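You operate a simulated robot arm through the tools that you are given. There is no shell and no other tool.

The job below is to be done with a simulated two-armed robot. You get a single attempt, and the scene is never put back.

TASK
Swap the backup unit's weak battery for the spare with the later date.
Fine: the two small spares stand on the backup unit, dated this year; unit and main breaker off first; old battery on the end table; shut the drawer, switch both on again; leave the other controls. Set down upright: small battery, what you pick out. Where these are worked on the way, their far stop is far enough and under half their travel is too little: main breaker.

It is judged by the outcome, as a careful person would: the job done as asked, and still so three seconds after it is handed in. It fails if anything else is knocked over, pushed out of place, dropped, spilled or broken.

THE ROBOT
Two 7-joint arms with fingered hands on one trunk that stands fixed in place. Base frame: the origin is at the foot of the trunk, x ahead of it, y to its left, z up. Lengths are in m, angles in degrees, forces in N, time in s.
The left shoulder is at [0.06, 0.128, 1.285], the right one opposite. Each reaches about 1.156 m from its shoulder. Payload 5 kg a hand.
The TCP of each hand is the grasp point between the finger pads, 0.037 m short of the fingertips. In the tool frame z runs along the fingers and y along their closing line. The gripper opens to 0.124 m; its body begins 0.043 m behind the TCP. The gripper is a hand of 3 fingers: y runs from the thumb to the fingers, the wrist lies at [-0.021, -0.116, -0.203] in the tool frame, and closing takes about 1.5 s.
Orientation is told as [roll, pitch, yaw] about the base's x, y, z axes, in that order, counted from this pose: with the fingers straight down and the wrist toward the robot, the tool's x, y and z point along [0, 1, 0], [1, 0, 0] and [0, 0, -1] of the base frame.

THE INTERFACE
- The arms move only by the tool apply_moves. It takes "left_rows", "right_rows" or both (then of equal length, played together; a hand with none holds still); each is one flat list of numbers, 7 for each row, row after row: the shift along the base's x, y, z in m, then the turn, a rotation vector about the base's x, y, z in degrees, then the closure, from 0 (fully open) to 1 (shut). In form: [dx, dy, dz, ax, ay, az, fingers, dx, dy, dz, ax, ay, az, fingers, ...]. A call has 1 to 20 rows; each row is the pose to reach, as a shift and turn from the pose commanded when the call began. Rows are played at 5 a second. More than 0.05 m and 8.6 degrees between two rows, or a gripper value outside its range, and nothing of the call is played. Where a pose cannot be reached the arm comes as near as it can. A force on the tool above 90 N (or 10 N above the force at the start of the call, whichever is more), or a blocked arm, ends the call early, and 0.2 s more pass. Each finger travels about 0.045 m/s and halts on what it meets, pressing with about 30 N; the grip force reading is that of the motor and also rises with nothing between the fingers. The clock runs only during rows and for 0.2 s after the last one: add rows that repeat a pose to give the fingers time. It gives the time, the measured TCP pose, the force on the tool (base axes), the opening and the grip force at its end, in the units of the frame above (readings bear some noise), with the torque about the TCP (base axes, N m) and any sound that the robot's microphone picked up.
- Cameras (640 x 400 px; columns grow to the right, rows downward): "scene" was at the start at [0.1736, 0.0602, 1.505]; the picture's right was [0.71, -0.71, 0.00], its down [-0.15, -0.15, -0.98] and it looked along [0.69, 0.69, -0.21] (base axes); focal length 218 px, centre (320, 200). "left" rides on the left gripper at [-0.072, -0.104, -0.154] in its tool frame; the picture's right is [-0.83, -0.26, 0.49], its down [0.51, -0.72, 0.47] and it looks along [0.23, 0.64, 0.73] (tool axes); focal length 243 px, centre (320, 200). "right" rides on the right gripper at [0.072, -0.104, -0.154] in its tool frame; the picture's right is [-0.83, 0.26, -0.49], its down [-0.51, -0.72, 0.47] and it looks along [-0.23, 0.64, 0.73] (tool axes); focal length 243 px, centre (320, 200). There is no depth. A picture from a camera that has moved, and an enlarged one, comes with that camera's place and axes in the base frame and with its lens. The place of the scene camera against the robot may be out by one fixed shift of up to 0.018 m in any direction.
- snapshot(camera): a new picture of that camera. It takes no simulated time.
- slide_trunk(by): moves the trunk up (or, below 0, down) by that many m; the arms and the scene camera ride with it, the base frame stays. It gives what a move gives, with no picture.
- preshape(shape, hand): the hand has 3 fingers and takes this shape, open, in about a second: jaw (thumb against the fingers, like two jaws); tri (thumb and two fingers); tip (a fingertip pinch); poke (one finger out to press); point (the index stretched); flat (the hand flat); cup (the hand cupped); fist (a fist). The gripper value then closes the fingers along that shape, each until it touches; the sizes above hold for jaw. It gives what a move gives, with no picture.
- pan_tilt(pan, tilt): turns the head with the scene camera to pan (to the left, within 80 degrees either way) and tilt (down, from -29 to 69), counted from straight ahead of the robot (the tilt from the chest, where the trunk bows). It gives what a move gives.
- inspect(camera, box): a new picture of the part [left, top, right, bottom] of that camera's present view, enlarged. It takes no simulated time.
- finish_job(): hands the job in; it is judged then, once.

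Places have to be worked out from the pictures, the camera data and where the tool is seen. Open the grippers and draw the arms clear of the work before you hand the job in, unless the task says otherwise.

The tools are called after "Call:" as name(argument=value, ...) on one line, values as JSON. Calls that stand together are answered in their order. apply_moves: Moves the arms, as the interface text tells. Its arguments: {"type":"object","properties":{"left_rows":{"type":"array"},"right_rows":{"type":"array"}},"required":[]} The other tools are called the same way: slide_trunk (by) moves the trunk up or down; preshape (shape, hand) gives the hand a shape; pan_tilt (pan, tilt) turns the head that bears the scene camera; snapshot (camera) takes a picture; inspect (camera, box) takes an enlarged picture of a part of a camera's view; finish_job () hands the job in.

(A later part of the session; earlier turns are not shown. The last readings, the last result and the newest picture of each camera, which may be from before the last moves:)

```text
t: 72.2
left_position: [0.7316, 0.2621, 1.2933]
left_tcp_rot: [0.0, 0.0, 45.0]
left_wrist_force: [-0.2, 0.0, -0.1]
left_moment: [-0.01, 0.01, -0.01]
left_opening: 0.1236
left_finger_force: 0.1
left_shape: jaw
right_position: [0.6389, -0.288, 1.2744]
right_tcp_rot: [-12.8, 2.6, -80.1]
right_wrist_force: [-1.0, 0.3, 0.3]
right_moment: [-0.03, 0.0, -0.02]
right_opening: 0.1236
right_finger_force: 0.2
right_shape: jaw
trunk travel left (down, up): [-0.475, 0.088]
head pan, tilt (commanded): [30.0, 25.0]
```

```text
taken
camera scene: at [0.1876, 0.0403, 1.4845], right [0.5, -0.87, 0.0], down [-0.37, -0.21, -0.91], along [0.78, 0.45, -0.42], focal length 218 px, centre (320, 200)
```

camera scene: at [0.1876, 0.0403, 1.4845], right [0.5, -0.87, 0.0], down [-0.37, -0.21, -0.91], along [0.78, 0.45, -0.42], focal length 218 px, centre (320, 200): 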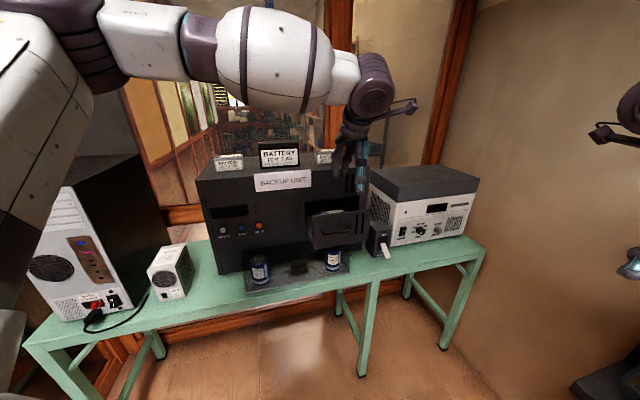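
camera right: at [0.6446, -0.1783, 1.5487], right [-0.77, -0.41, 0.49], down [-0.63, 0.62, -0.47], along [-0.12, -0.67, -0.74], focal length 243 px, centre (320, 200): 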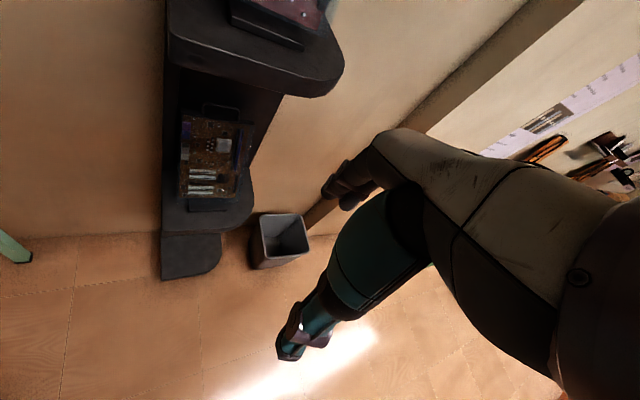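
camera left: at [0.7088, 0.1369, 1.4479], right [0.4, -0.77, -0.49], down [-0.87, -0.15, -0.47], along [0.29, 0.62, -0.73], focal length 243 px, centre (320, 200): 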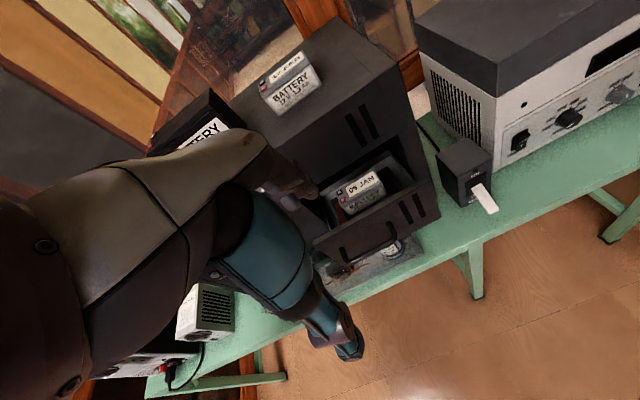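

Combining both views, the battery's top is at z 1.051, spanning u 0.319–0.414 and v 0.901–0.941, so its back is still under the unit's face at v 0.93. I'll pinch the front panel's top edge from above and draw the drawer out further.

Call:
apply_moves(left_rows=[0.028, 0.015, -0.025, 0, 0, 0, 0.2, 0.056, 0.03, -0.05, 0, 0, 0, 0.4, 0.084, 0.045, -0.075, 0, 0, 0, 0.5, 0.113, 0.06, -0.1, 0, 0, 0, 0.5, 0.113, 0.06, -0.1, 0, 0, 0, 0.5])

Call:
snapshot(camera="left")

Call:
inspect(camera="left", box=[240, 150, 440, 310])

Call:
inspect(camera="scene", box=[280, 130, 400, 250])

```text
t: 73.4
left_position: [0.8459, 0.3227, 1.194]
left_tcp_rot: [0.0, -0.1, 45.0]
left_wrist_force: [-0.3, -0.1, 0.3]
left_moment: [0.03, 0.02, -0.01]
left_opening: 0.0625
left_finger_force: 0.2
left_shape: jaw
right_position: [0.638, -0.2884, 1.2747]
right_tcp_rot: [-12.9, 2.5, -80.1]
right_wrist_force: [-0.2, 0.0, 0.0]
right_moment: [0.01, -0.05, 0.04]
right_opening: 0.1237
right_finger_force: 0.1
right_shape: jaw
trunk travel left (down, up): [-0.475, 0.088]
head pan, tilt (commanded): [30.0, 25.0]
```

```text
taken
camera left: at [0.8232, 0.198, 1.3481], right [0.4, -0.77, -0.49], down [-0.87, -0.15, -0.47], along [0.29, 0.62, -0.73], focal length 243 px, centre (320, 200)
```

left: 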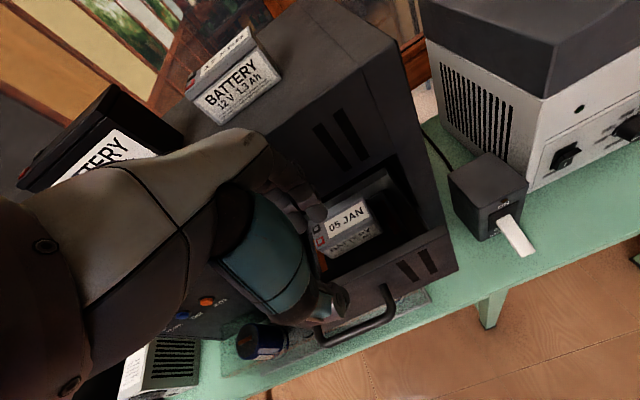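

```text
2.50 times, centred on (340, 230) of left
camera zoom: at [0.8232, 0.198, 1.3481], right [0.4, -0.77, -0.49], down [-0.87, -0.15, -0.47], along [0.29, 0.62, -0.73], focal length 606 px, centre (270, 125)
```

zoom: 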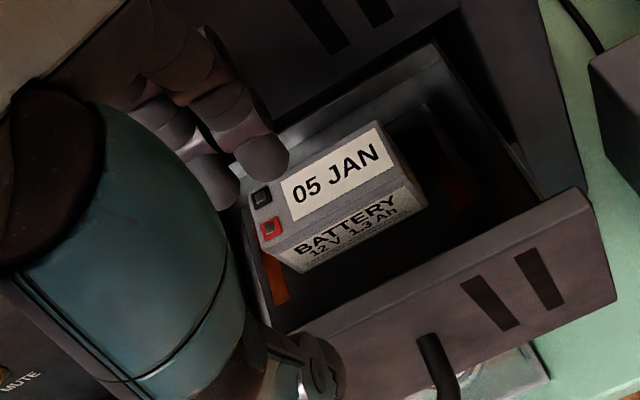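

```text
3.33 times, centred on (340, 190) of scene
camera zoom: at [0.1869, 0.04, 1.4846], right [0.5, -0.87, 0.0], down [-0.37, -0.21, -0.91], along [0.79, 0.45, -0.42], focal length 728 px, centre (253, 233)
```

zoom: 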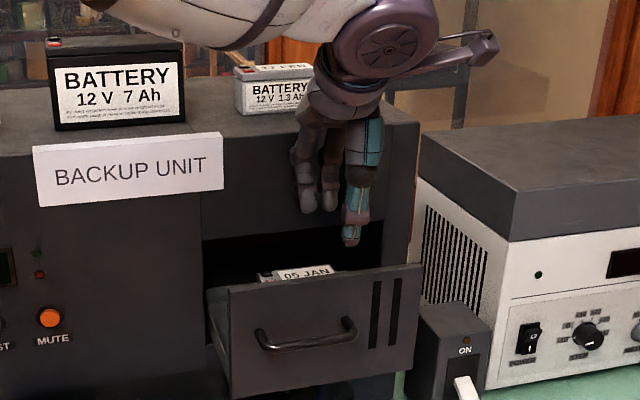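

The panel's top edge is at v≈0.823, right below the TCP, and the battery position is confirmed. I lower the open jaw over the panel edge and close it.

Call:
apply_moves(left_rows=[-0.001, -0.001, -0.03, 0, 0, 0, 0.5, -0.001, -0.001, -0.06, 0, 0, 0, 0.5, -0.001, -0.001, -0.088, 0, 0, 0, 0.5, -0.001, -0.001, -0.088, 0, 0, 0, 0.7, -0.001, -0.001, -0.088, 0, 0, 0, 0.85, -0.001, -0.001, -0.088, 0, 0, 0, 1, -0.001, -0.001, -0.088, 0, 0, 0, 1, -0.001, -0.001, -0.088, 0, 0, 0, 1])

Call:
snapshot(camera="left")

Call:
inspect(camera="scene", box=[280, 130, 400, 250])

```text
t: 75.2
left_position: [0.8461, 0.3202, 1.1056]
left_tcp_rot: [0.0, 0.0, 45.0]
left_wrist_force: [-1.2, -0.4, -1.8]
left_moment: [-0.02, 0.02, 0.03]
left_opening: 0.0069
left_finger_force: 29.9
left_shape: jaw
right_position: [0.6385, -0.2891, 1.2749]
right_tcp_rot: [-12.9, 2.5, -80.1]
right_wrist_force: [-0.2, 0.0, -0.1]
right_moment: [-0.02, 0.0, 0.01]
right_opening: 0.1239
right_finger_force: 0.1
right_shape: jaw
trunk travel left (down, up): [-0.475, 0.088]
head pan, tilt (commanded): [30.0, 25.0]
```

```text
taken
camera left: at [0.8229, 0.1966, 1.2587], right [0.4, -0.77, -0.49], down [-0.87, -0.15, -0.47], along [0.29, 0.62, -0.73], focal length 243 px, centre (320, 200)
```

left: 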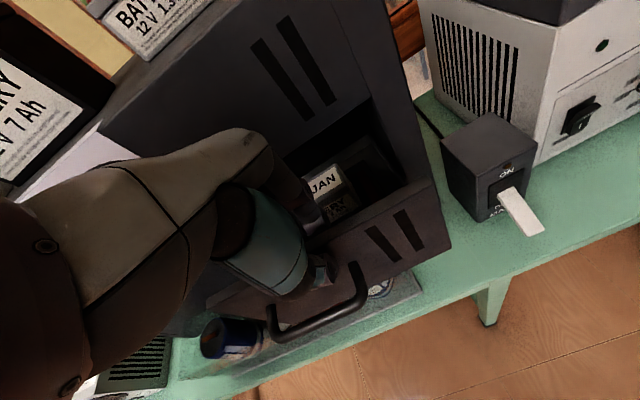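

```text
3.33 times, centred on (340, 190) of scene
camera zoom: at [0.1876, 0.0402, 1.4844], right [0.5, -0.87, 0.0], down [-0.37, -0.21, -0.91], along [0.78, 0.45, -0.42], focal length 728 px, centre (253, 233)
```

zoom: 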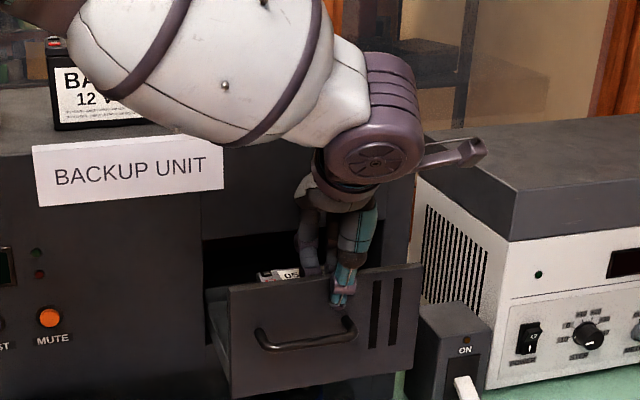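

The panel edge is pinched (30 N). I'll pull in small steps and watch the force for the drawer's end stop.

Call:
apply_moves(left_rows=[-0.006, -0.006, 0, 0, 0, 0, 1, -0.012, -0.012, 0, 0, 0, 0, 1, -0.018, -0.018, 0, 0, 0, 0, 1, -0.024, -0.024, 0, 0, 0, 0, 1, -0.03, -0.03, 0, 0, 0, 0, 1])

Call:
snapshot(camera="left")

Call:
inspect(camera="scene", box=[280, 150, 400, 270])

```text
t: 76.4
left_position: [0.8156, 0.2897, 1.106]
left_tcp_rot: [0.0, 0.1, 44.9]
left_wrist_force: [2.0, -0.9, -0.4]
left_moment: [-0.01, -0.08, -0.02]
left_opening: 0.0072
left_finger_force: 29.6
left_shape: jaw
right_position: [0.6387, -0.2894, 1.2745]
right_tcp_rot: [-12.9, 2.5, -80.2]
right_wrist_force: [0.1, -0.6, 1.1]
right_moment: [0.03, -0.01, -0.03]
right_opening: 0.1239
right_finger_force: 0.1
right_shape: jaw
trunk travel left (down, up): [-0.475, 0.088]
head pan, tilt (commanded): [30.0, 25.0]
```

```text
taken
camera left: at [0.7924, 0.1664, 1.2587], right [0.4, -0.77, -0.49], down [-0.87, -0.15, -0.47], along [0.29, 0.62, -0.73], focal length 243 px, centre (320, 200)
```

left: 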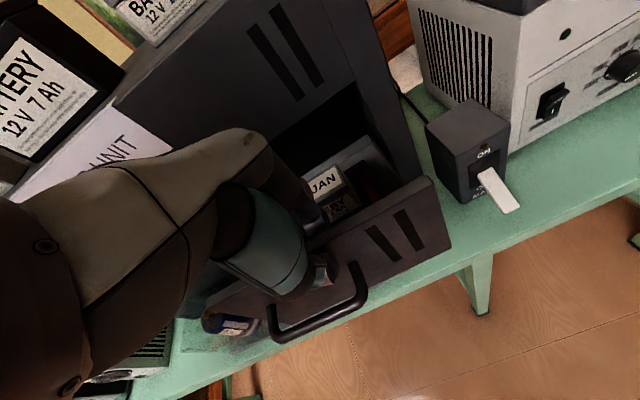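

```text
3.33 times, centred on (340, 210) of scene
camera zoom: at [0.1878, 0.0399, 1.4844], right [0.5, -0.87, 0.0], down [-0.37, -0.21, -0.91], along [0.78, 0.45, -0.42], focal length 728 px, centre (253, 167)
```

zoom: 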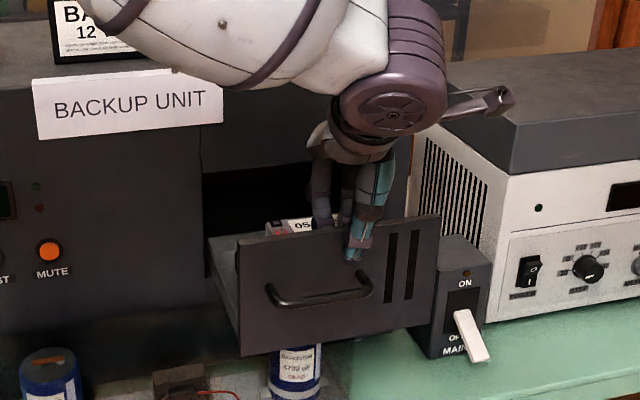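

It still slides freely, now about 0.157 m out. I'll draw it another 0.04 m so the battery comes clear of the unit's face.

Call:
apply_moves(left_rows=[-0.006, -0.006, 0, 0, 0, 0, 1, -0.012, -0.012, 0, 0, 0, 0, 1, -0.018, -0.018, 0, 0, 0, 0, 1, -0.024, -0.024, 0, 0, 0, 0, 1, -0.029, -0.029, 0, 0, 0, 0, 1])

Call:
snapshot(camera="left")

Call:
inspect(camera="scene", box=[280, 150, 400, 270])

```text
t: 77.6
left_position: [0.7888, 0.266, 1.1047]
left_tcp_rot: [-0.1, -0.1, 45.2]
left_wrist_force: [19.3, 11.3, 4.3]
left_moment: [0.43, -0.62, -0.08]
left_opening: 0.007
left_finger_force: 30.4
left_shape: jaw
right_position: [0.6411, -0.2861, 1.2747]
right_tcp_rot: [-13.0, 2.4, -80.2]
right_wrist_force: [0.6, 0.3, 0.6]
right_moment: [-0.03, 0.05, -0.01]
right_opening: 0.124
right_finger_force: 0.1
right_shape: jaw
trunk travel left (down, up): [-0.475, 0.088]
head pan, tilt (commanded): [30.0, 25.0]
```

```text
taken
camera left: at [0.7665, 0.1411, 1.2588], right [0.4, -0.77, -0.49], down [-0.87, -0.15, -0.47], along [0.29, 0.62, -0.73], focal length 243 px, centre (320, 200)
```

left: 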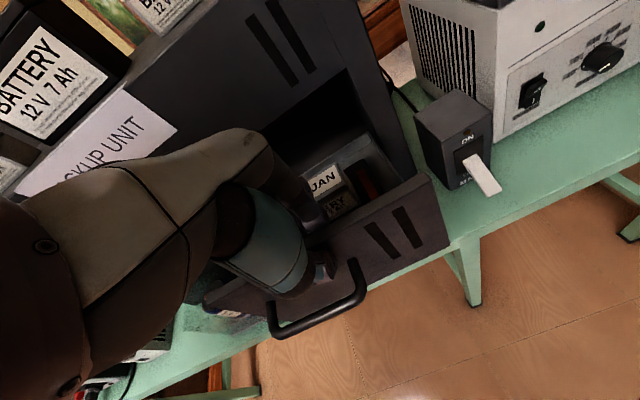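

```text
3.33 times, centred on (340, 210) of scene
camera zoom: at [0.1903, 0.0427, 1.4842], right [0.5, -0.87, 0.0], down [-0.37, -0.21, -0.91], along [0.78, 0.45, -0.42], focal length 728 px, centre (253, 167)
```

zoom: 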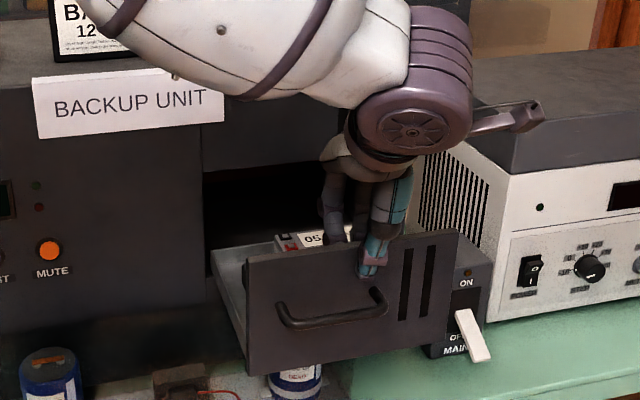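

About 20 N of pull shows the drawer has reached its end stop, roughly 0.19 m out. I ease off, open the fingers and rise clear.

Call:
apply_moves(left_rows=[0.0035, 0.0035, 0, 0, 0, 0, 1, 0.0035, 0.0035, 0, 0, 0, 0, 0.8, 0.0035, 0.0035, 0, 0, 0, 0, 0.6, 0.0035, 0.0035, 0, 0, 0, 0, 0.6, 0.0035, 0.0035, 0.03, 0, 0, 0, 0.6, 0.0035, 0.0035, 0.07, 0, 0, 0, 0.5, -0.01, -0.01, 0.11, 0, 0, 0, 0.3, -0.025, -0.025, 0.15, 0, 0, 0, 0.1, -0.04, -0.04, 0.19, 0, 0, 0, 0])

Call:
snapshot(camera="left")

Call:
inspect(camera="left", box=[280, 150, 440, 270])

Call:
snapshot(camera="scene")

Call:
inspect(camera="scene", box=[300, 200, 380, 260])

```text
t: 79.6
left_position: [0.7438, 0.221, 1.2961]
left_tcp_rot: [0.0, -0.1, 45.0]
left_wrist_force: [-0.2, 0.7, 0.7]
left_moment: [0.01, -0.04, 0.0]
left_opening: 0.1236
left_finger_force: 0.1
left_shape: jaw
right_position: [0.6381, -0.2899, 1.2765]
right_tcp_rot: [-12.8, 2.5, -80.1]
right_wrist_force: [0.2, 0.2, -0.2]
right_moment: [0.01, -0.02, -0.04]
right_opening: 0.1238
right_finger_force: 0.1
right_shape: jaw
trunk travel left (down, up): [-0.475, 0.088]
head pan, tilt (commanded): [30.0, 25.0]
```

```text
taken
camera left: at [0.7212, 0.0967, 1.4503], right [0.4, -0.77, -0.49], down [-0.87, -0.15, -0.47], along [0.29, 0.62, -0.73], focal length 243 px, centre (320, 200)
```

left: 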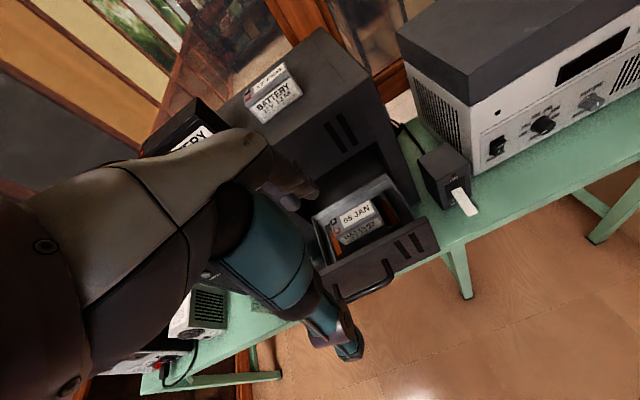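

```text
3.33 times, centred on (360, 210) of left
camera zoom: at [0.7212, 0.0967, 1.4503], right [0.4, -0.77, -0.49], down [-0.87, -0.15, -0.47], along [0.29, 0.62, -0.73], focal length 809 px, centre (187, 167)
```

zoom: 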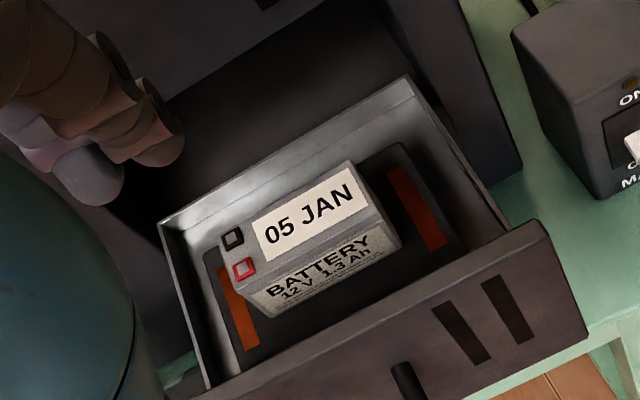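

```text
taken
camera scene: at [0.1856, 0.0393, 1.4849], right [0.5, -0.87, 0.0], down [-0.36, -0.21, -0.91], along [0.79, 0.45, -0.42], focal length 218 px, centre (320, 200)
```

scene: 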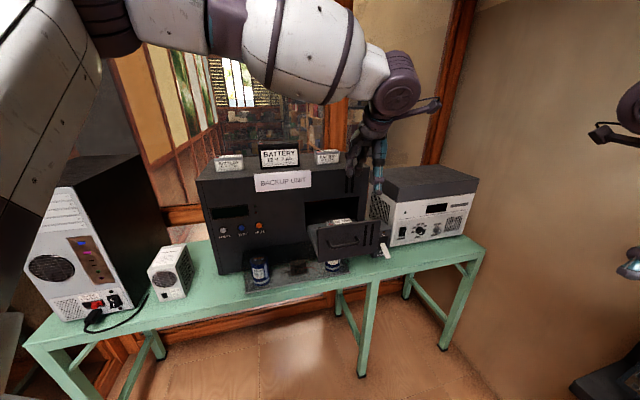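

```text
6.67 times, centred on (340, 230) of scene
camera zoom: at [0.1856, 0.0393, 1.4849], right [0.5, -0.87, 0.0], down [-0.36, -0.21, -0.91], along [0.79, 0.45, -0.42], focal length 1456 px, centre (187, 0)
```

zoom: 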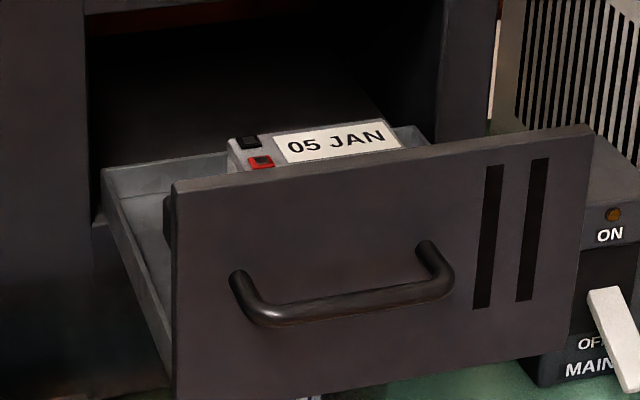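

The drawer is fully out: the battery centre is at u 0.367, v 0.8455, top z 1.051. I zoom in on the nest and its side strips to choose the grip.

Call:
inspect(camera="left", box=[320, 180, 420, 255])

```text
5.33 times, centred on (370, 218) of left
camera zoom: at [0.7212, 0.0967, 1.4503], right [0.4, -0.77, -0.49], down [-0.87, -0.15, -0.47], along [0.29, 0.62, -0.73], focal length 1294 px, centre (53, 107)
```

zoom: 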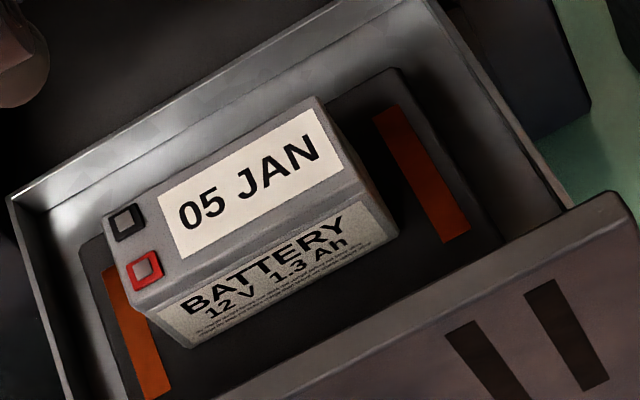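

The battery simply stands on a low pad with painted strips and free space all around. I'll grip it across its short side with fingers down: first hover over it with the jaw part-open.

Call:
apply_moves(left_rows=[0.025, 0.025, -0.02, 0, 0, 0, 0.1, 0.05, 0.052, -0.04, 0, 0, 0, 0.2, 0.075, 0.078, -0.065, 0, 0, 0, 0.3, 0.1, 0.104, -0.09, 0, 0, 0, 0.35, 0.1134, 0.1175, -0.12, 0, 0, 0, 0.35, 0.1134, 0.1175, -0.12, 0, 0, 0, 0.35])

Call:
snapshot(camera="left")

Call:
inspect(camera="left", box=[220, 150, 420, 350])

Call:
inspect(camera="scene", box=[280, 150, 400, 260])

```text
t: 81.0
left_position: [0.8572, 0.3383, 1.1744]
left_tcp_rot: [0.0, -0.1, 45.0]
left_wrist_force: [0.0, 0.3, -0.8]
left_moment: [0.0, 0.01, -0.02]
left_opening: 0.081
left_finger_force: 0.0
left_shape: jaw
right_position: [0.6387, -0.2897, 1.2749]
right_tcp_rot: [-12.8, 2.5, -80.1]
right_wrist_force: [-1.3, 1.1, 0.4]
right_moment: [0.03, 0.03, 0.01]
right_opening: 0.1236
right_finger_force: 0.1
right_shape: jaw
trunk travel left (down, up): [-0.475, 0.088]
head pan, tilt (commanded): [30.0, 25.0]
```

```text
taken
camera left: at [0.8357, 0.2148, 1.3285], right [0.4, -0.77, -0.49], down [-0.87, -0.15, -0.47], along [0.29, 0.62, -0.73], focal length 243 px, centre (320, 200)
```

left: 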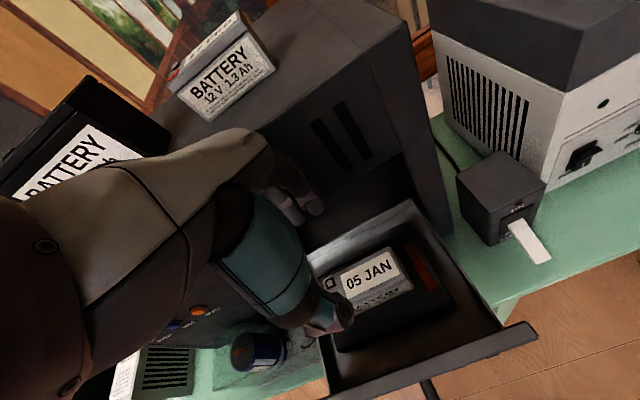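

```text
2.00 times, centred on (320, 250) of left
camera zoom: at [0.8357, 0.2148, 1.3285], right [0.4, -0.77, -0.49], down [-0.87, -0.15, -0.47], along [0.29, 0.62, -0.73], focal length 485 px, centre (320, 100)
```

zoom: 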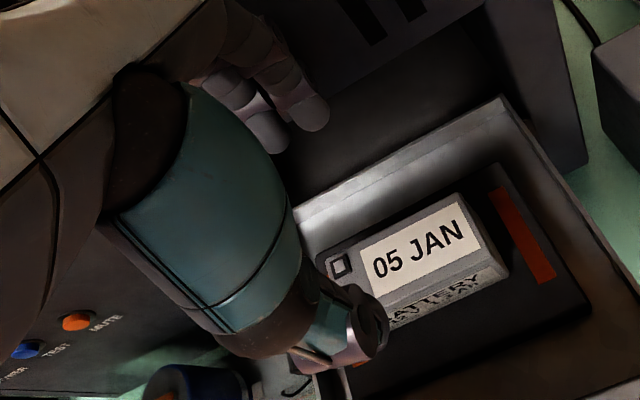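

```text
3.64 times, centred on (340, 205) of scene
camera zoom: at [0.1866, 0.0397, 1.4847], right [0.5, -0.87, 0.0], down [-0.37, -0.21, -0.91], along [0.79, 0.45, -0.42], focal length 794 px, centre (247, 182)
```

zoom: 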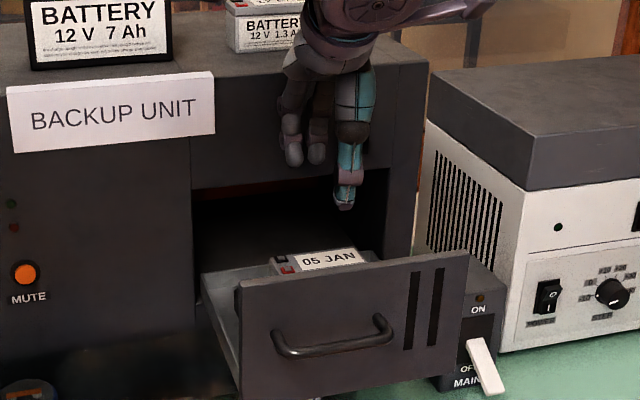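

The hand is centred over the battery. I descend to grip height, keeping the jaw at 0.08 m.

Call:
apply_moves(left_rows=[0, 0, -0.035, 0, 0, 0, 0.35, 0, 0, -0.07, 0, 0, 0, 0.35, 0, 0, -0.1, 0, 0, 0, 0.35, 0, 0, -0.12, 0, 0, 0, 0.35, 0, 0, -0.12, 0, 0, 0, 0.35])

Call:
snapshot(camera="left")

Call:
inspect(camera="scene", box=[280, 150, 400, 260])

```text
t: 82.2
left_position: [0.8595, 0.3391, 1.0558]
left_tcp_rot: [-0.1, -0.1, 45.0]
left_wrist_force: [0.0, -0.1, 0.6]
left_moment: [0.01, 0.02, -0.02]
left_opening: 0.0807
left_finger_force: 0.0
left_shape: jaw
right_position: [0.6377, -0.2879, 1.2744]
right_tcp_rot: [-12.9, 2.5, -80.2]
right_wrist_force: [0.2, -1.1, 0.1]
right_moment: [0.01, 0.01, -0.02]
right_opening: 0.1237
right_finger_force: 0.1
right_shape: jaw
trunk travel left (down, up): [-0.475, 0.088]
head pan, tilt (commanded): [30.0, 25.0]
```

```text
taken
camera left: at [0.8366, 0.2156, 1.2093], right [0.4, -0.77, -0.49], down [-0.87, -0.15, -0.47], along [0.29, 0.62, -0.73], focal length 243 px, centre (320, 200)
```

left: 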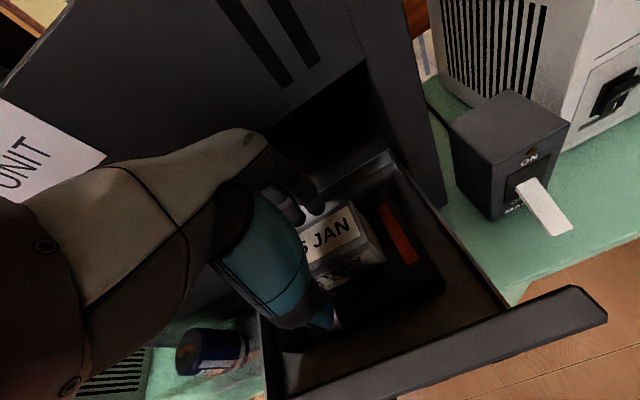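

```text
3.64 times, centred on (340, 205) of scene
camera zoom: at [0.1872, 0.04, 1.4846], right [0.5, -0.87, 0.0], down [-0.37, -0.21, -0.91], along [0.78, 0.45, -0.42], focal length 794 px, centre (247, 182)
```

zoom: 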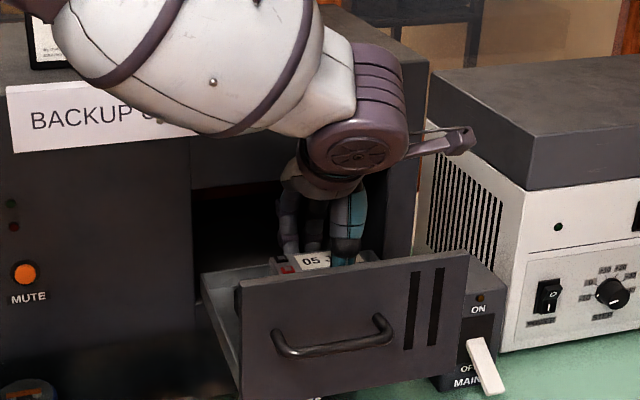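

The fingers straddle the battery without contact. I close the grip.

Call:
apply_moves(left_rows=[0, 0, 0, 0, 0, 0, 0.5, 0, 0, 0, 0, 0, 0, 0.65, 0, 0, 0, 0, 0, 0, 0.8, 0, 0, 0, 0, 0, 0, 1, 0, 0, 0, 0, 0, 0, 1, 0, 0, 0, 0, 0, 0, 1])

Call:
snapshot(camera="left")

```text
t: 83.6
left_position: [0.86, 0.34, 1.0546]
left_tcp_rot: [0.0, 0.0, 45.0]
left_wrist_force: [-0.6, 0.6, -0.5]
left_moment: [-0.01, 0.0, -0.01]
left_opening: 0.0373
left_finger_force: 30.3
left_shape: jaw
right_position: [0.6395, -0.2888, 1.2748]
right_tcp_rot: [-12.9, 2.4, -80.1]
right_wrist_force: [0.3, 0.1, -0.1]
right_moment: [0.03, -0.01, 0.04]
right_opening: 0.1237
right_finger_force: 0.0
right_shape: jaw
trunk travel left (down, up): [-0.475, 0.088]
head pan, tilt (commanded): [30.0, 25.0]
```

```text
taken
camera left: at [0.837, 0.2159, 1.2088], right [0.4, -0.77, -0.49], down [-0.87, -0.15, -0.47], along [0.29, 0.62, -0.73], focal length 243 px, centre (320, 200)
```

left: 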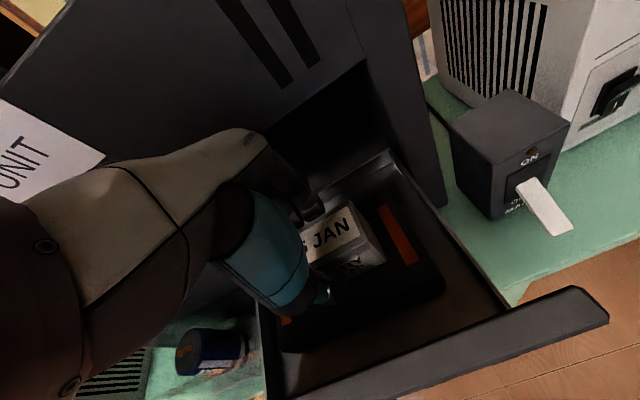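

The battery is held (opening 37 mm, 30 N). I lift it straight up.

Call:
apply_moves(left_rows=[0, 0, 0.02, 0, 0, 0, 1, 0, 0, 0.05, 0, 0, 0, 1, -0.005, -0.005, 0.09, 0, 0, 0, 1, -0.01, -0.01, 0.13, 0, 0, 0, 1, -0.02, -0.02, 0.17, 0, 0, 0, 1])

Call:
snapshot(camera="left")

Call:
snapshot(camera="scene")

```text
t: 84.8
left_position: [0.8382, 0.3213, 1.2266]
left_tcp_rot: [0.0, 0.0, 45.0]
left_wrist_force: [-0.6, 0.2, -5.8]
left_moment: [0.02, -0.03, 0.03]
left_opening: 0.0376
left_finger_force: 30.7
left_shape: jaw
right_position: [0.6378, -0.2885, 1.2746]
right_tcp_rot: [-12.8, 2.5, -80.2]
right_wrist_force: [0.1, -0.8, 1.6]
right_moment: [0.01, -0.03, 0.0]
right_opening: 0.1239
right_finger_force: 0.0
right_shape: jaw
trunk travel left (down, up): [-0.475, 0.088]
head pan, tilt (commanded): [30.0, 25.0]
```

```text
taken
camera left: at [0.8161, 0.1957, 1.3808], right [0.4, -0.77, -0.49], down [-0.87, -0.15, -0.47], along [0.29, 0.62, -0.73], focal length 243 px, centre (320, 200)
```

left: 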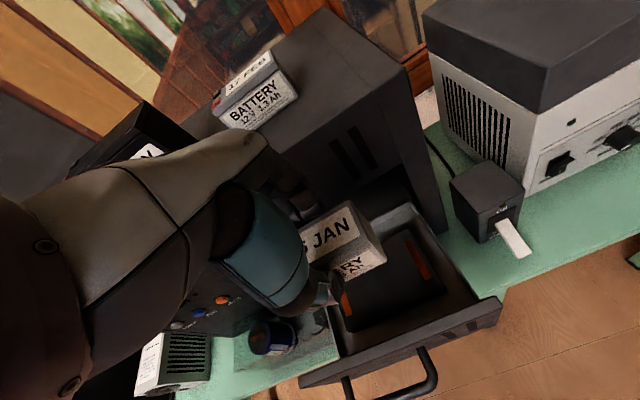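

```text
taken
camera scene: at [0.1858, 0.0393, 1.4849], right [0.5, -0.87, 0.0], down [-0.36, -0.21, -0.91], along [0.79, 0.45, -0.42], focal length 218 px, centre (320, 200)
```

scene: 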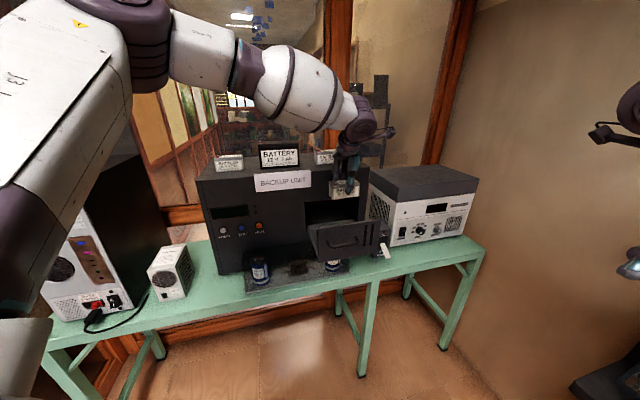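

The battery is out and held level (about 5.5 N). I'll carry it back from the unit and along to the left, in front of everything, to the free part of the bench between the power-supply box and the tray.

Call:
apply_moves(left_rows=[-0.028, -0.028, 0, 0, 0, 0, 1, -0.057, -0.057, 0, 0, 0, 0, 1, -0.085, -0.085, 0, 0, 0, 0, 1, -0.113, -0.113, 0, 0, 0, 0, 1, -0.147, -0.079, 0, 0, 0, 0, 1, -0.181, -0.045, 0, 0, 0, 0, 1, -0.215, -0.011, 0, 0, 0, 0, 1, -0.249, 0.023, 0, 0, 0, 0, 1, -0.283, 0.057, 0, 0, 0, 0, 1, -0.317, 0.091, 0, 0, 0, 0, 1, -0.351, 0.125, 0, 0, 0, 0, 1, -0.385, 0.159, 0, 0, 0, 0, 1, -0.419, 0.193, 0, 0, 0, 0, 1, -0.456, 0.23, 0, 0, 0, 0, 1])

Call:
pan_tilt(pan=55, tilt=35)

Call:
snapshot(camera="scene")

Call:
snapshot(camera="left")

```text
refused: row 14 steps farther than a row can; nothing moved
```

```text
t: 85.7
left_position: [0.8425, 0.3222, 1.2241]
left_tcp_rot: [0.1, 0.1, 45.0]
left_wrist_force: [-0.9, -0.2, -5.9]
left_moment: [-0.03, 0.0, 0.04]
left_opening: 0.0375
left_finger_force: 29.9
left_shape: jaw
right_position: [0.6394, -0.2885, 1.2746]
right_tcp_rot: [-13.0, 2.4, -80.3]
right_wrist_force: [-0.1, 0.3, -0.4]
right_moment: [-0.02, 0.0, 0.03]
right_opening: 0.124
right_finger_force: 0.1
right_shape: jaw
trunk travel left (down, up): [-0.475, 0.088]
head pan, tilt (commanded): [55.0, 35.0]
```

```text
taken
camera scene: at [0.1599, 0.0669, 1.4684], right [0.82, -0.57, 0.0], down [-0.33, -0.47, -0.82], along [0.47, 0.67, -0.57], focal length 218 px, centre (320, 200)
```

scene: 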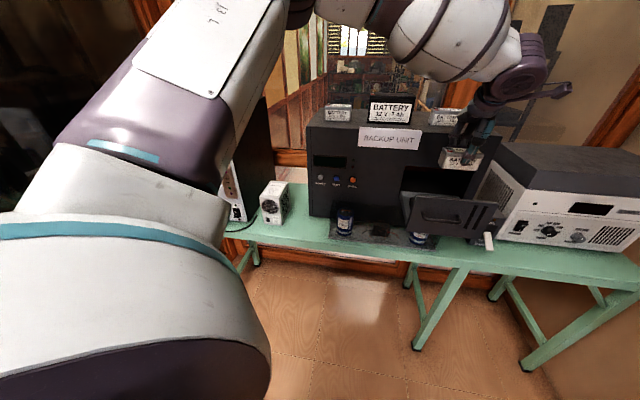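

```text
taken
camera left: at [0.8194, 0.1972, 1.378], right [0.4, -0.77, -0.49], down [-0.87, -0.15, -0.47], along [0.29, 0.62, -0.73], focal length 243 px, centre (320, 200)
```

left: 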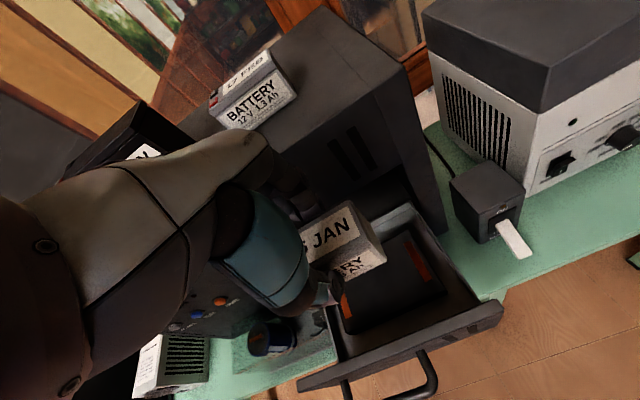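

One row was a hair too long and nothing moved; I resend the same path with smaller steps.

Call:
apply_moves(left_rows=[-0.028, -0.028, 0, 0, 0, 0, 1, -0.057, -0.057, 0, 0, 0, 0, 1, -0.085, -0.085, 0, 0, 0, 0, 1, -0.113, -0.113, 0, 0, 0, 0, 1, -0.147, -0.079, 0, 0, 0, 0, 1, -0.181, -0.045, 0, 0, 0, 0, 1, -0.215, -0.011, 0, 0, 0, 0, 1, -0.249, 0.023, 0, 0, 0, 0, 1, -0.283, 0.057, 0, 0, 0, 0, 1, -0.317, 0.091, 0, 0, 0, 0, 1, -0.351, 0.125, 0, 0, 0, 0, 1, -0.385, 0.159, 0, 0, 0, 0, 1, -0.419, 0.193, 0, 0, 0, 0, 1, -0.438, 0.212, 0, 0, 0, 0, 1, -0.456, 0.23, 0, 0, 0, 0, 1])

Call:
snapshot(camera="scene")

Call:
snapshot(camera="left")

```text
t: 88.9
left_position: [0.3836, 0.5501, 1.2228]
left_tcp_rot: [0.0, 0.2, 45.0]
left_wrist_force: [-0.3, -0.4, -6.6]
left_moment: [-0.01, -0.05, -0.03]
left_opening: 0.0371
left_finger_force: 29.7
left_shape: jaw
right_position: [0.6402, -0.2867, 1.2728]
right_tcp_rot: [-13.0, 2.4, -80.1]
right_wrist_force: [0.1, -0.1, 0.0]
right_moment: [-0.04, 0.03, 0.01]
right_opening: 0.1237
right_finger_force: 0.1
right_shape: jaw
trunk travel left (down, up): [-0.475, 0.088]
head pan, tilt (commanded): [55.0, 35.0]
```

```text
taken
camera scene: at [0.1602, 0.0675, 1.4683], right [0.82, -0.57, 0.0], down [-0.33, -0.47, -0.82], along [0.47, 0.67, -0.57], focal length 218 px, centre (320, 200)
```

scene: 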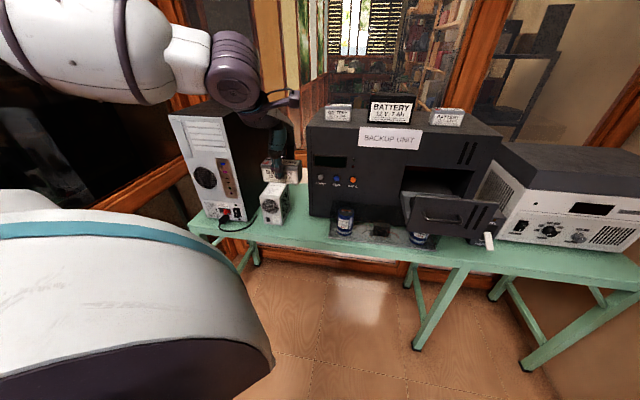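

```text
taken
camera left: at [0.3618, 0.4267, 1.3773], right [0.4, -0.77, -0.49], down [-0.87, -0.15, -0.47], along [0.29, 0.62, -0.73], focal length 243 px, centre (320, 200)
```

left: 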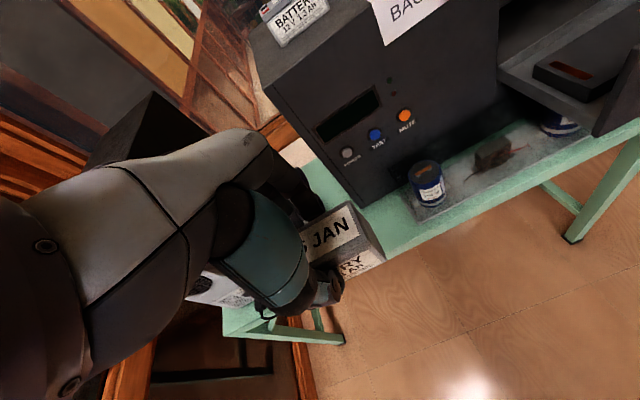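

The battery is level in the hand to the left of the unit. I zoom in to locate the free bench area and the bench height from this camera.

Call:
inspect(camera="left", box=[260, 140, 460, 300])

Call:
inspect(camera="scene", box=[230, 140, 370, 260])

```text
2.50 times, centred on (360, 220) of left
camera zoom: at [0.3618, 0.4267, 1.3773], right [0.4, -0.77, -0.49], down [-0.87, -0.15, -0.47], along [0.29, 0.62, -0.73], focal length 606 px, centre (220, 150)
```

zoom: 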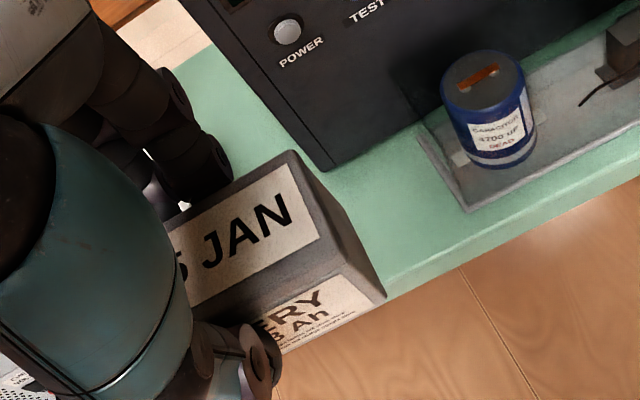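

```text
3.33 times, centred on (300, 200) of scene
camera zoom: at [0.1602, 0.0675, 1.4683], right [0.82, -0.57, 0.0], down [-0.33, -0.47, -0.82], along [0.47, 0.67, -0.57], focal length 728 px, centre (387, 200)
```

zoom: 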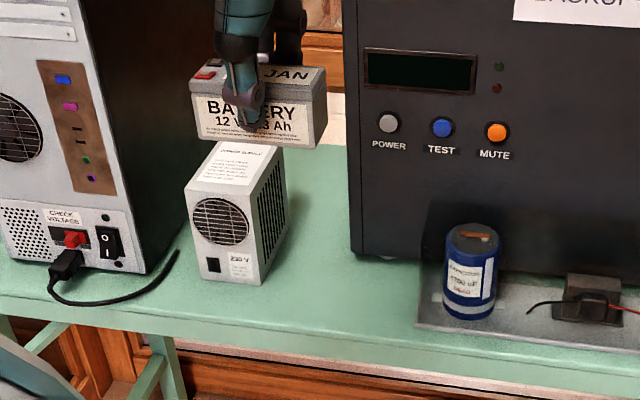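

The bench is at about z 0.81 with its front edge at v≈0.80; the free spot centre is u −0.12, v 0.845. I move the battery over that spot and part-way down.

Call:
apply_moves(left_rows=[0.026, 0.0264, -0.02, 0, 0, 0, 1, 0.052, 0.0528, -0.045, 0, 0, 0, 1, 0.078, 0.0792, -0.07, 0, 0, 0, 1, 0.104, 0.1056, -0.1, 0, 0, 0, 1, 0.1293, 0.1322, -0.13, 0, 0, 0, 1, 0.1293, 0.1322, -0.17, 0, 0, 0, 1, 0.1293, 0.1322, -0.21, 0, 0, 0, 1, 0.1293, 0.1322, -0.25, 0, 0, 0, 1, 0.1293, 0.1322, -0.29, 0, 0, 0, 1])

Call:
snapshot(camera="scene")

Call:
inspect(camera="scene", box=[230, 140, 370, 260])

Call:
snapshot(camera="left")

```text
t: 90.9
left_position: [0.5127, 0.6825, 0.933]
left_tcp_rot: [0.0, 0.0, 45.0]
left_wrist_force: [0.2, -0.2, -5.3]
left_moment: [0.01, 0.01, 0.04]
left_opening: 0.0371
left_finger_force: 29.4
left_shape: jaw
right_position: [0.64, -0.2873, 1.2738]
right_tcp_rot: [-12.9, 2.4, -80.1]
right_wrist_force: [-0.7, 0.2, 0.9]
right_moment: [-0.01, -0.01, 0.02]
right_opening: 0.1237
right_finger_force: 0.1
right_shape: jaw
trunk travel left (down, up): [-0.475, 0.088]
head pan, tilt (commanded): [55.0, 35.0]
```

```text
taken
camera scene: at [0.1592, 0.0676, 1.4685], right [0.82, -0.57, 0.0], down [-0.33, -0.47, -0.82], along [0.47, 0.67, -0.57], focal length 218 px, centre (320, 200)
```

scene: 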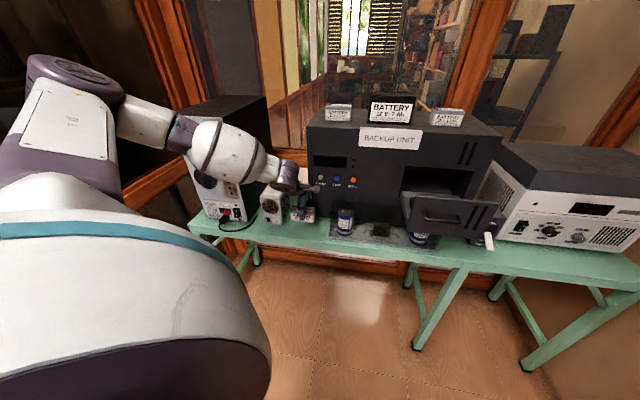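

```text
3.33 times, centred on (300, 200) of scene
camera zoom: at [0.1592, 0.0676, 1.4685], right [0.82, -0.57, 0.0], down [-0.33, -0.47, -0.82], along [0.47, 0.67, -0.57], focal length 728 px, centre (387, 200)
```

zoom: 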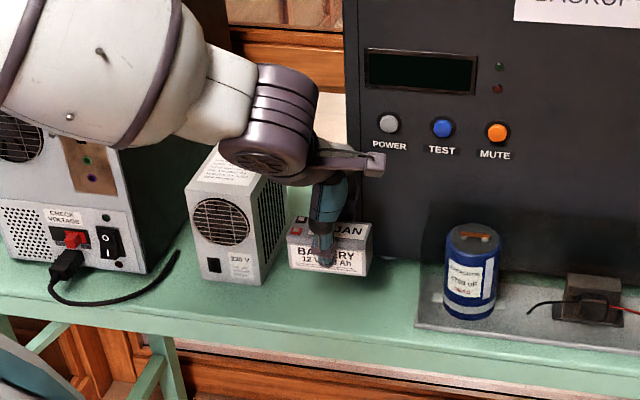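

```text
taken
camera left: at [0.4905, 0.5583, 1.0877], right [0.4, -0.77, -0.49], down [-0.87, -0.15, -0.47], along [0.29, 0.62, -0.73], focal length 243 px, centre (320, 200)
```

left: 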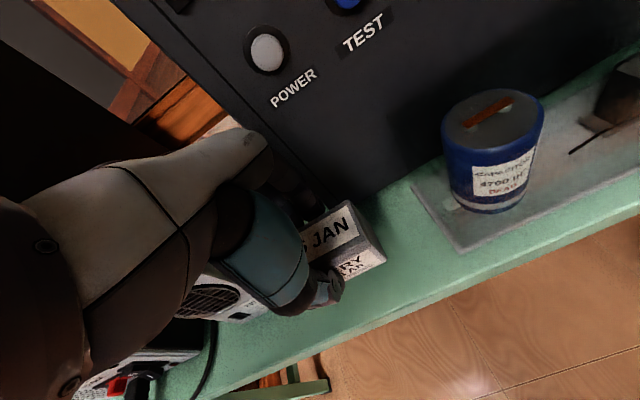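

The battery hangs over a clear patch. I lower it until just above the bench.

Call:
apply_moves(left_rows=[0, 0, -0.025, 0, 0, 0, 1, 0, 0, -0.045, 0, 0, 0, 1, 0, 0, -0.058, 0, 0, 0, 1, 0, 0, -0.063, 0, 0, 0, 1])

Call:
inspect(camera="scene", box=[250, 170, 350, 250])

Call:
inspect(camera="left", box=[270, 180, 400, 310])

```text
t: 91.9
left_position: [0.5138, 0.6839, 0.872]
left_tcp_rot: [0.0, 0.1, 45.0]
left_wrist_force: [0.2, 0.7, -6.6]
left_moment: [0.02, 0.0, -0.01]
left_opening: 0.0373
left_finger_force: 30.1
left_shape: jaw
right_position: [0.6387, -0.2871, 1.2743]
right_tcp_rot: [-12.9, 2.4, -80.1]
right_wrist_force: [0.3, -0.1, 0.0]
right_moment: [-0.01, -0.02, 0.02]
right_opening: 0.1238
right_finger_force: 0.1
right_shape: jaw
trunk travel left (down, up): [-0.475, 0.088]
head pan, tilt (commanded): [55.0, 35.0]
```

```text
5.00 times, centred on (300, 210) of scene
camera zoom: at [0.1591, 0.0672, 1.4685], right [0.82, -0.57, 0.0], down [-0.33, -0.47, -0.82], along [0.47, 0.67, -0.57], focal length 1092 px, centre (420, 150)
```

zoom: 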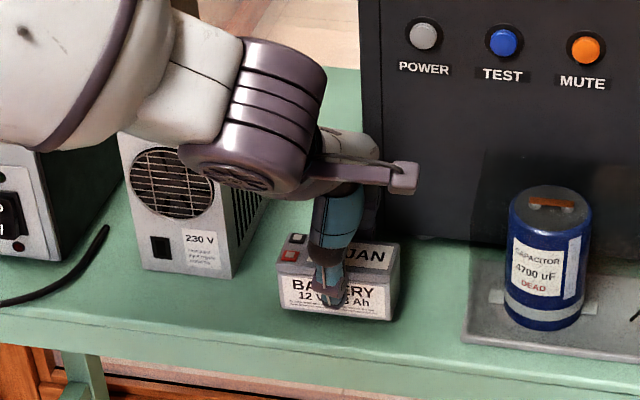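

```text
3.08 times, centred on (335, 245) of left
camera zoom: at [0.4909, 0.5582, 1.0253], right [0.4, -0.77, -0.49], down [-0.87, -0.15, -0.47], along [0.29, 0.62, -0.73], focal length 746 px, centre (274, 62)
```

zoom: 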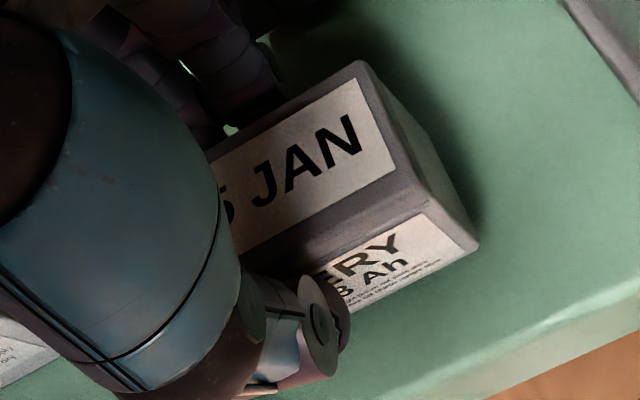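

Still hanging freely, near the surface. I continue down in 3–4 mm steps until the bench takes the weight.

Call:
apply_moves(left_rows=[0, 0, -0.003, 0, 0, 0, 1, 0, 0, -0.006, 0, 0, 0, 1, 0, 0, -0.009, 0, 0, 0, 1])

Call:
inspect(camera="scene", box=[250, 170, 350, 250])

```text
t: 92.7
left_position: [0.5125, 0.682, 0.8629]
left_tcp_rot: [0.0, 0.0, 44.9]
left_wrist_force: [-0.6, 0.3, -6.0]
left_moment: [-0.01, -0.02, -0.02]
left_opening: 0.0372
left_finger_force: 30.2
left_shape: jaw
right_position: [0.6394, -0.2876, 1.2736]
right_tcp_rot: [-12.9, 2.4, -80.2]
right_wrist_force: [0.4, -0.5, 0.9]
right_moment: [-0.01, 0.0, -0.03]
right_opening: 0.1241
right_finger_force: 0.1
right_shape: jaw
trunk travel left (down, up): [-0.475, 0.088]
head pan, tilt (commanded): [55.0, 35.0]
```

```text
5.00 times, centred on (300, 210) of scene
camera zoom: at [0.1588, 0.0669, 1.4686], right [0.82, -0.57, 0.0], down [-0.33, -0.47, -0.82], along [0.47, 0.67, -0.57], focal length 1092 px, centre (420, 150)
```

zoom: 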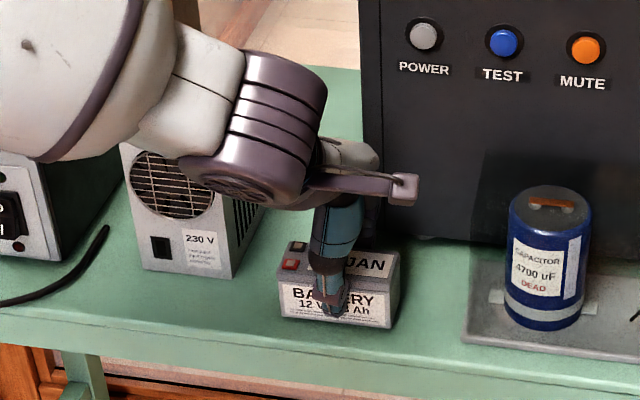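

Call:
apply_moves(left_rows=[0, 0, -0.002, 0, 0, 0, 1, 0, 0, -0.004, 0, 0, 0, 1, 0, 0, -0.006, 0, 0, 0, 1])

```text
t: 93.5
left_position: [0.5125, 0.6815, 0.8577]
left_tcp_rot: [0.0, -0.1, 45.0]
left_wrist_force: [-0.5, 0.1, 2.9]
left_moment: [0.04, 0.0, -0.03]
left_opening: 0.0372
left_finger_force: 29.9
left_shape: jaw
right_position: [0.6396, -0.2884, 1.2739]
right_tcp_rot: [-12.8, 2.5, -80.1]
right_wrist_force: [0.5, -0.8, 0.6]
right_moment: [0.0, 0.01, -0.02]
right_opening: 0.1238
right_finger_force: 0.1
right_shape: jaw
trunk travel left (down, up): [-0.475, 0.088]
head pan, tilt (commanded): [55.0, 35.0]
```

The reading went from −6 N to +2.9 N: the bench now carries the battery. I open the hand and rise straight up.

Call:
apply_moves(left_rows=[0, 0, 0, 0, 0, 0, 0.85, 0, 0, 0, 0, 0, 0, 0.65, 0, 0, 0, 0, 0, 0, 0.45, 0, 0, 0, 0, 0, 0, 0.4, 0, 0, 0, 0, 0, 0, 0.4, 0, 0, 0.02, 0, 0, 0, 0.4, 0, 0, 0.05, 0, 0, 0, 0.4, 0, 0, 0.09, 0, 0, 0, 0.4, 0, 0, 0.13, 0, 0, 0, 0.3, -0.01, -0.01, 0.17, 0, 0, 0, 0.2, -0.03, -0.03, 0.2, 0, 0, 0, 0.1])

Call:
inspect(camera="scene", box=[230, 150, 370, 260])

Call:
snapshot(camera="left")

```text
t: 95.9
left_position: [0.4784, 0.649, 1.0577]
left_tcp_rot: [-0.1, 0.0, 45.0]
left_wrist_force: [-0.3, 0.0, 0.2]
left_moment: [-0.01, -0.04, -0.02]
left_opening: 0.1113
left_finger_force: 0.1
left_shape: jaw
right_position: [0.6375, -0.2908, 1.2748]
right_tcp_rot: [-12.7, 2.5, -80.2]
right_wrist_force: [-0.5, -0.2, -0.9]
right_moment: [0.04, -0.03, -0.04]
right_opening: 0.1237
right_finger_force: 0.1
right_shape: jaw
trunk travel left (down, up): [-0.475, 0.088]
head pan, tilt (commanded): [55.0, 35.0]
```

```text
3.64 times, centred on (300, 205) of scene
camera zoom: at [0.1562, 0.0641, 1.4691], right [0.82, -0.57, 0.0], down [-0.33, -0.47, -0.82], along [0.47, 0.67, -0.57], focal length 794 px, centre (393, 182)
```

zoom: 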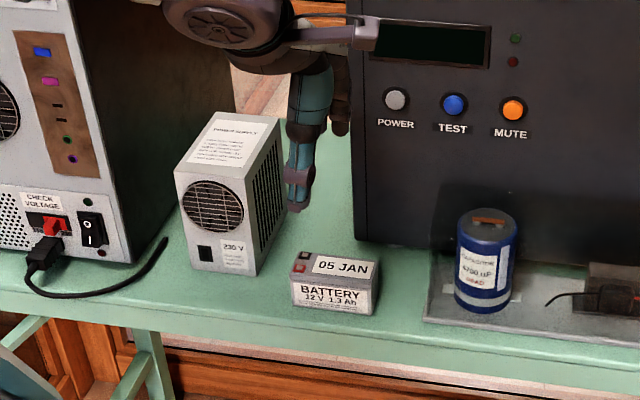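

```text
taken
camera left: at [0.4563, 0.5249, 1.211], right [0.4, -0.77, -0.49], down [-0.87, -0.15, -0.47], along [0.29, 0.62, -0.73], focal length 243 px, centre (320, 200)
```

left: 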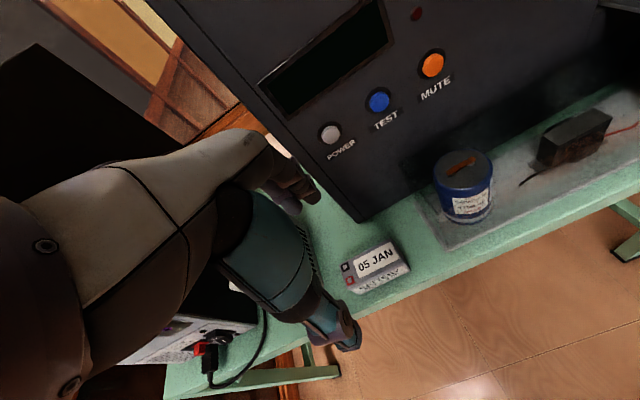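

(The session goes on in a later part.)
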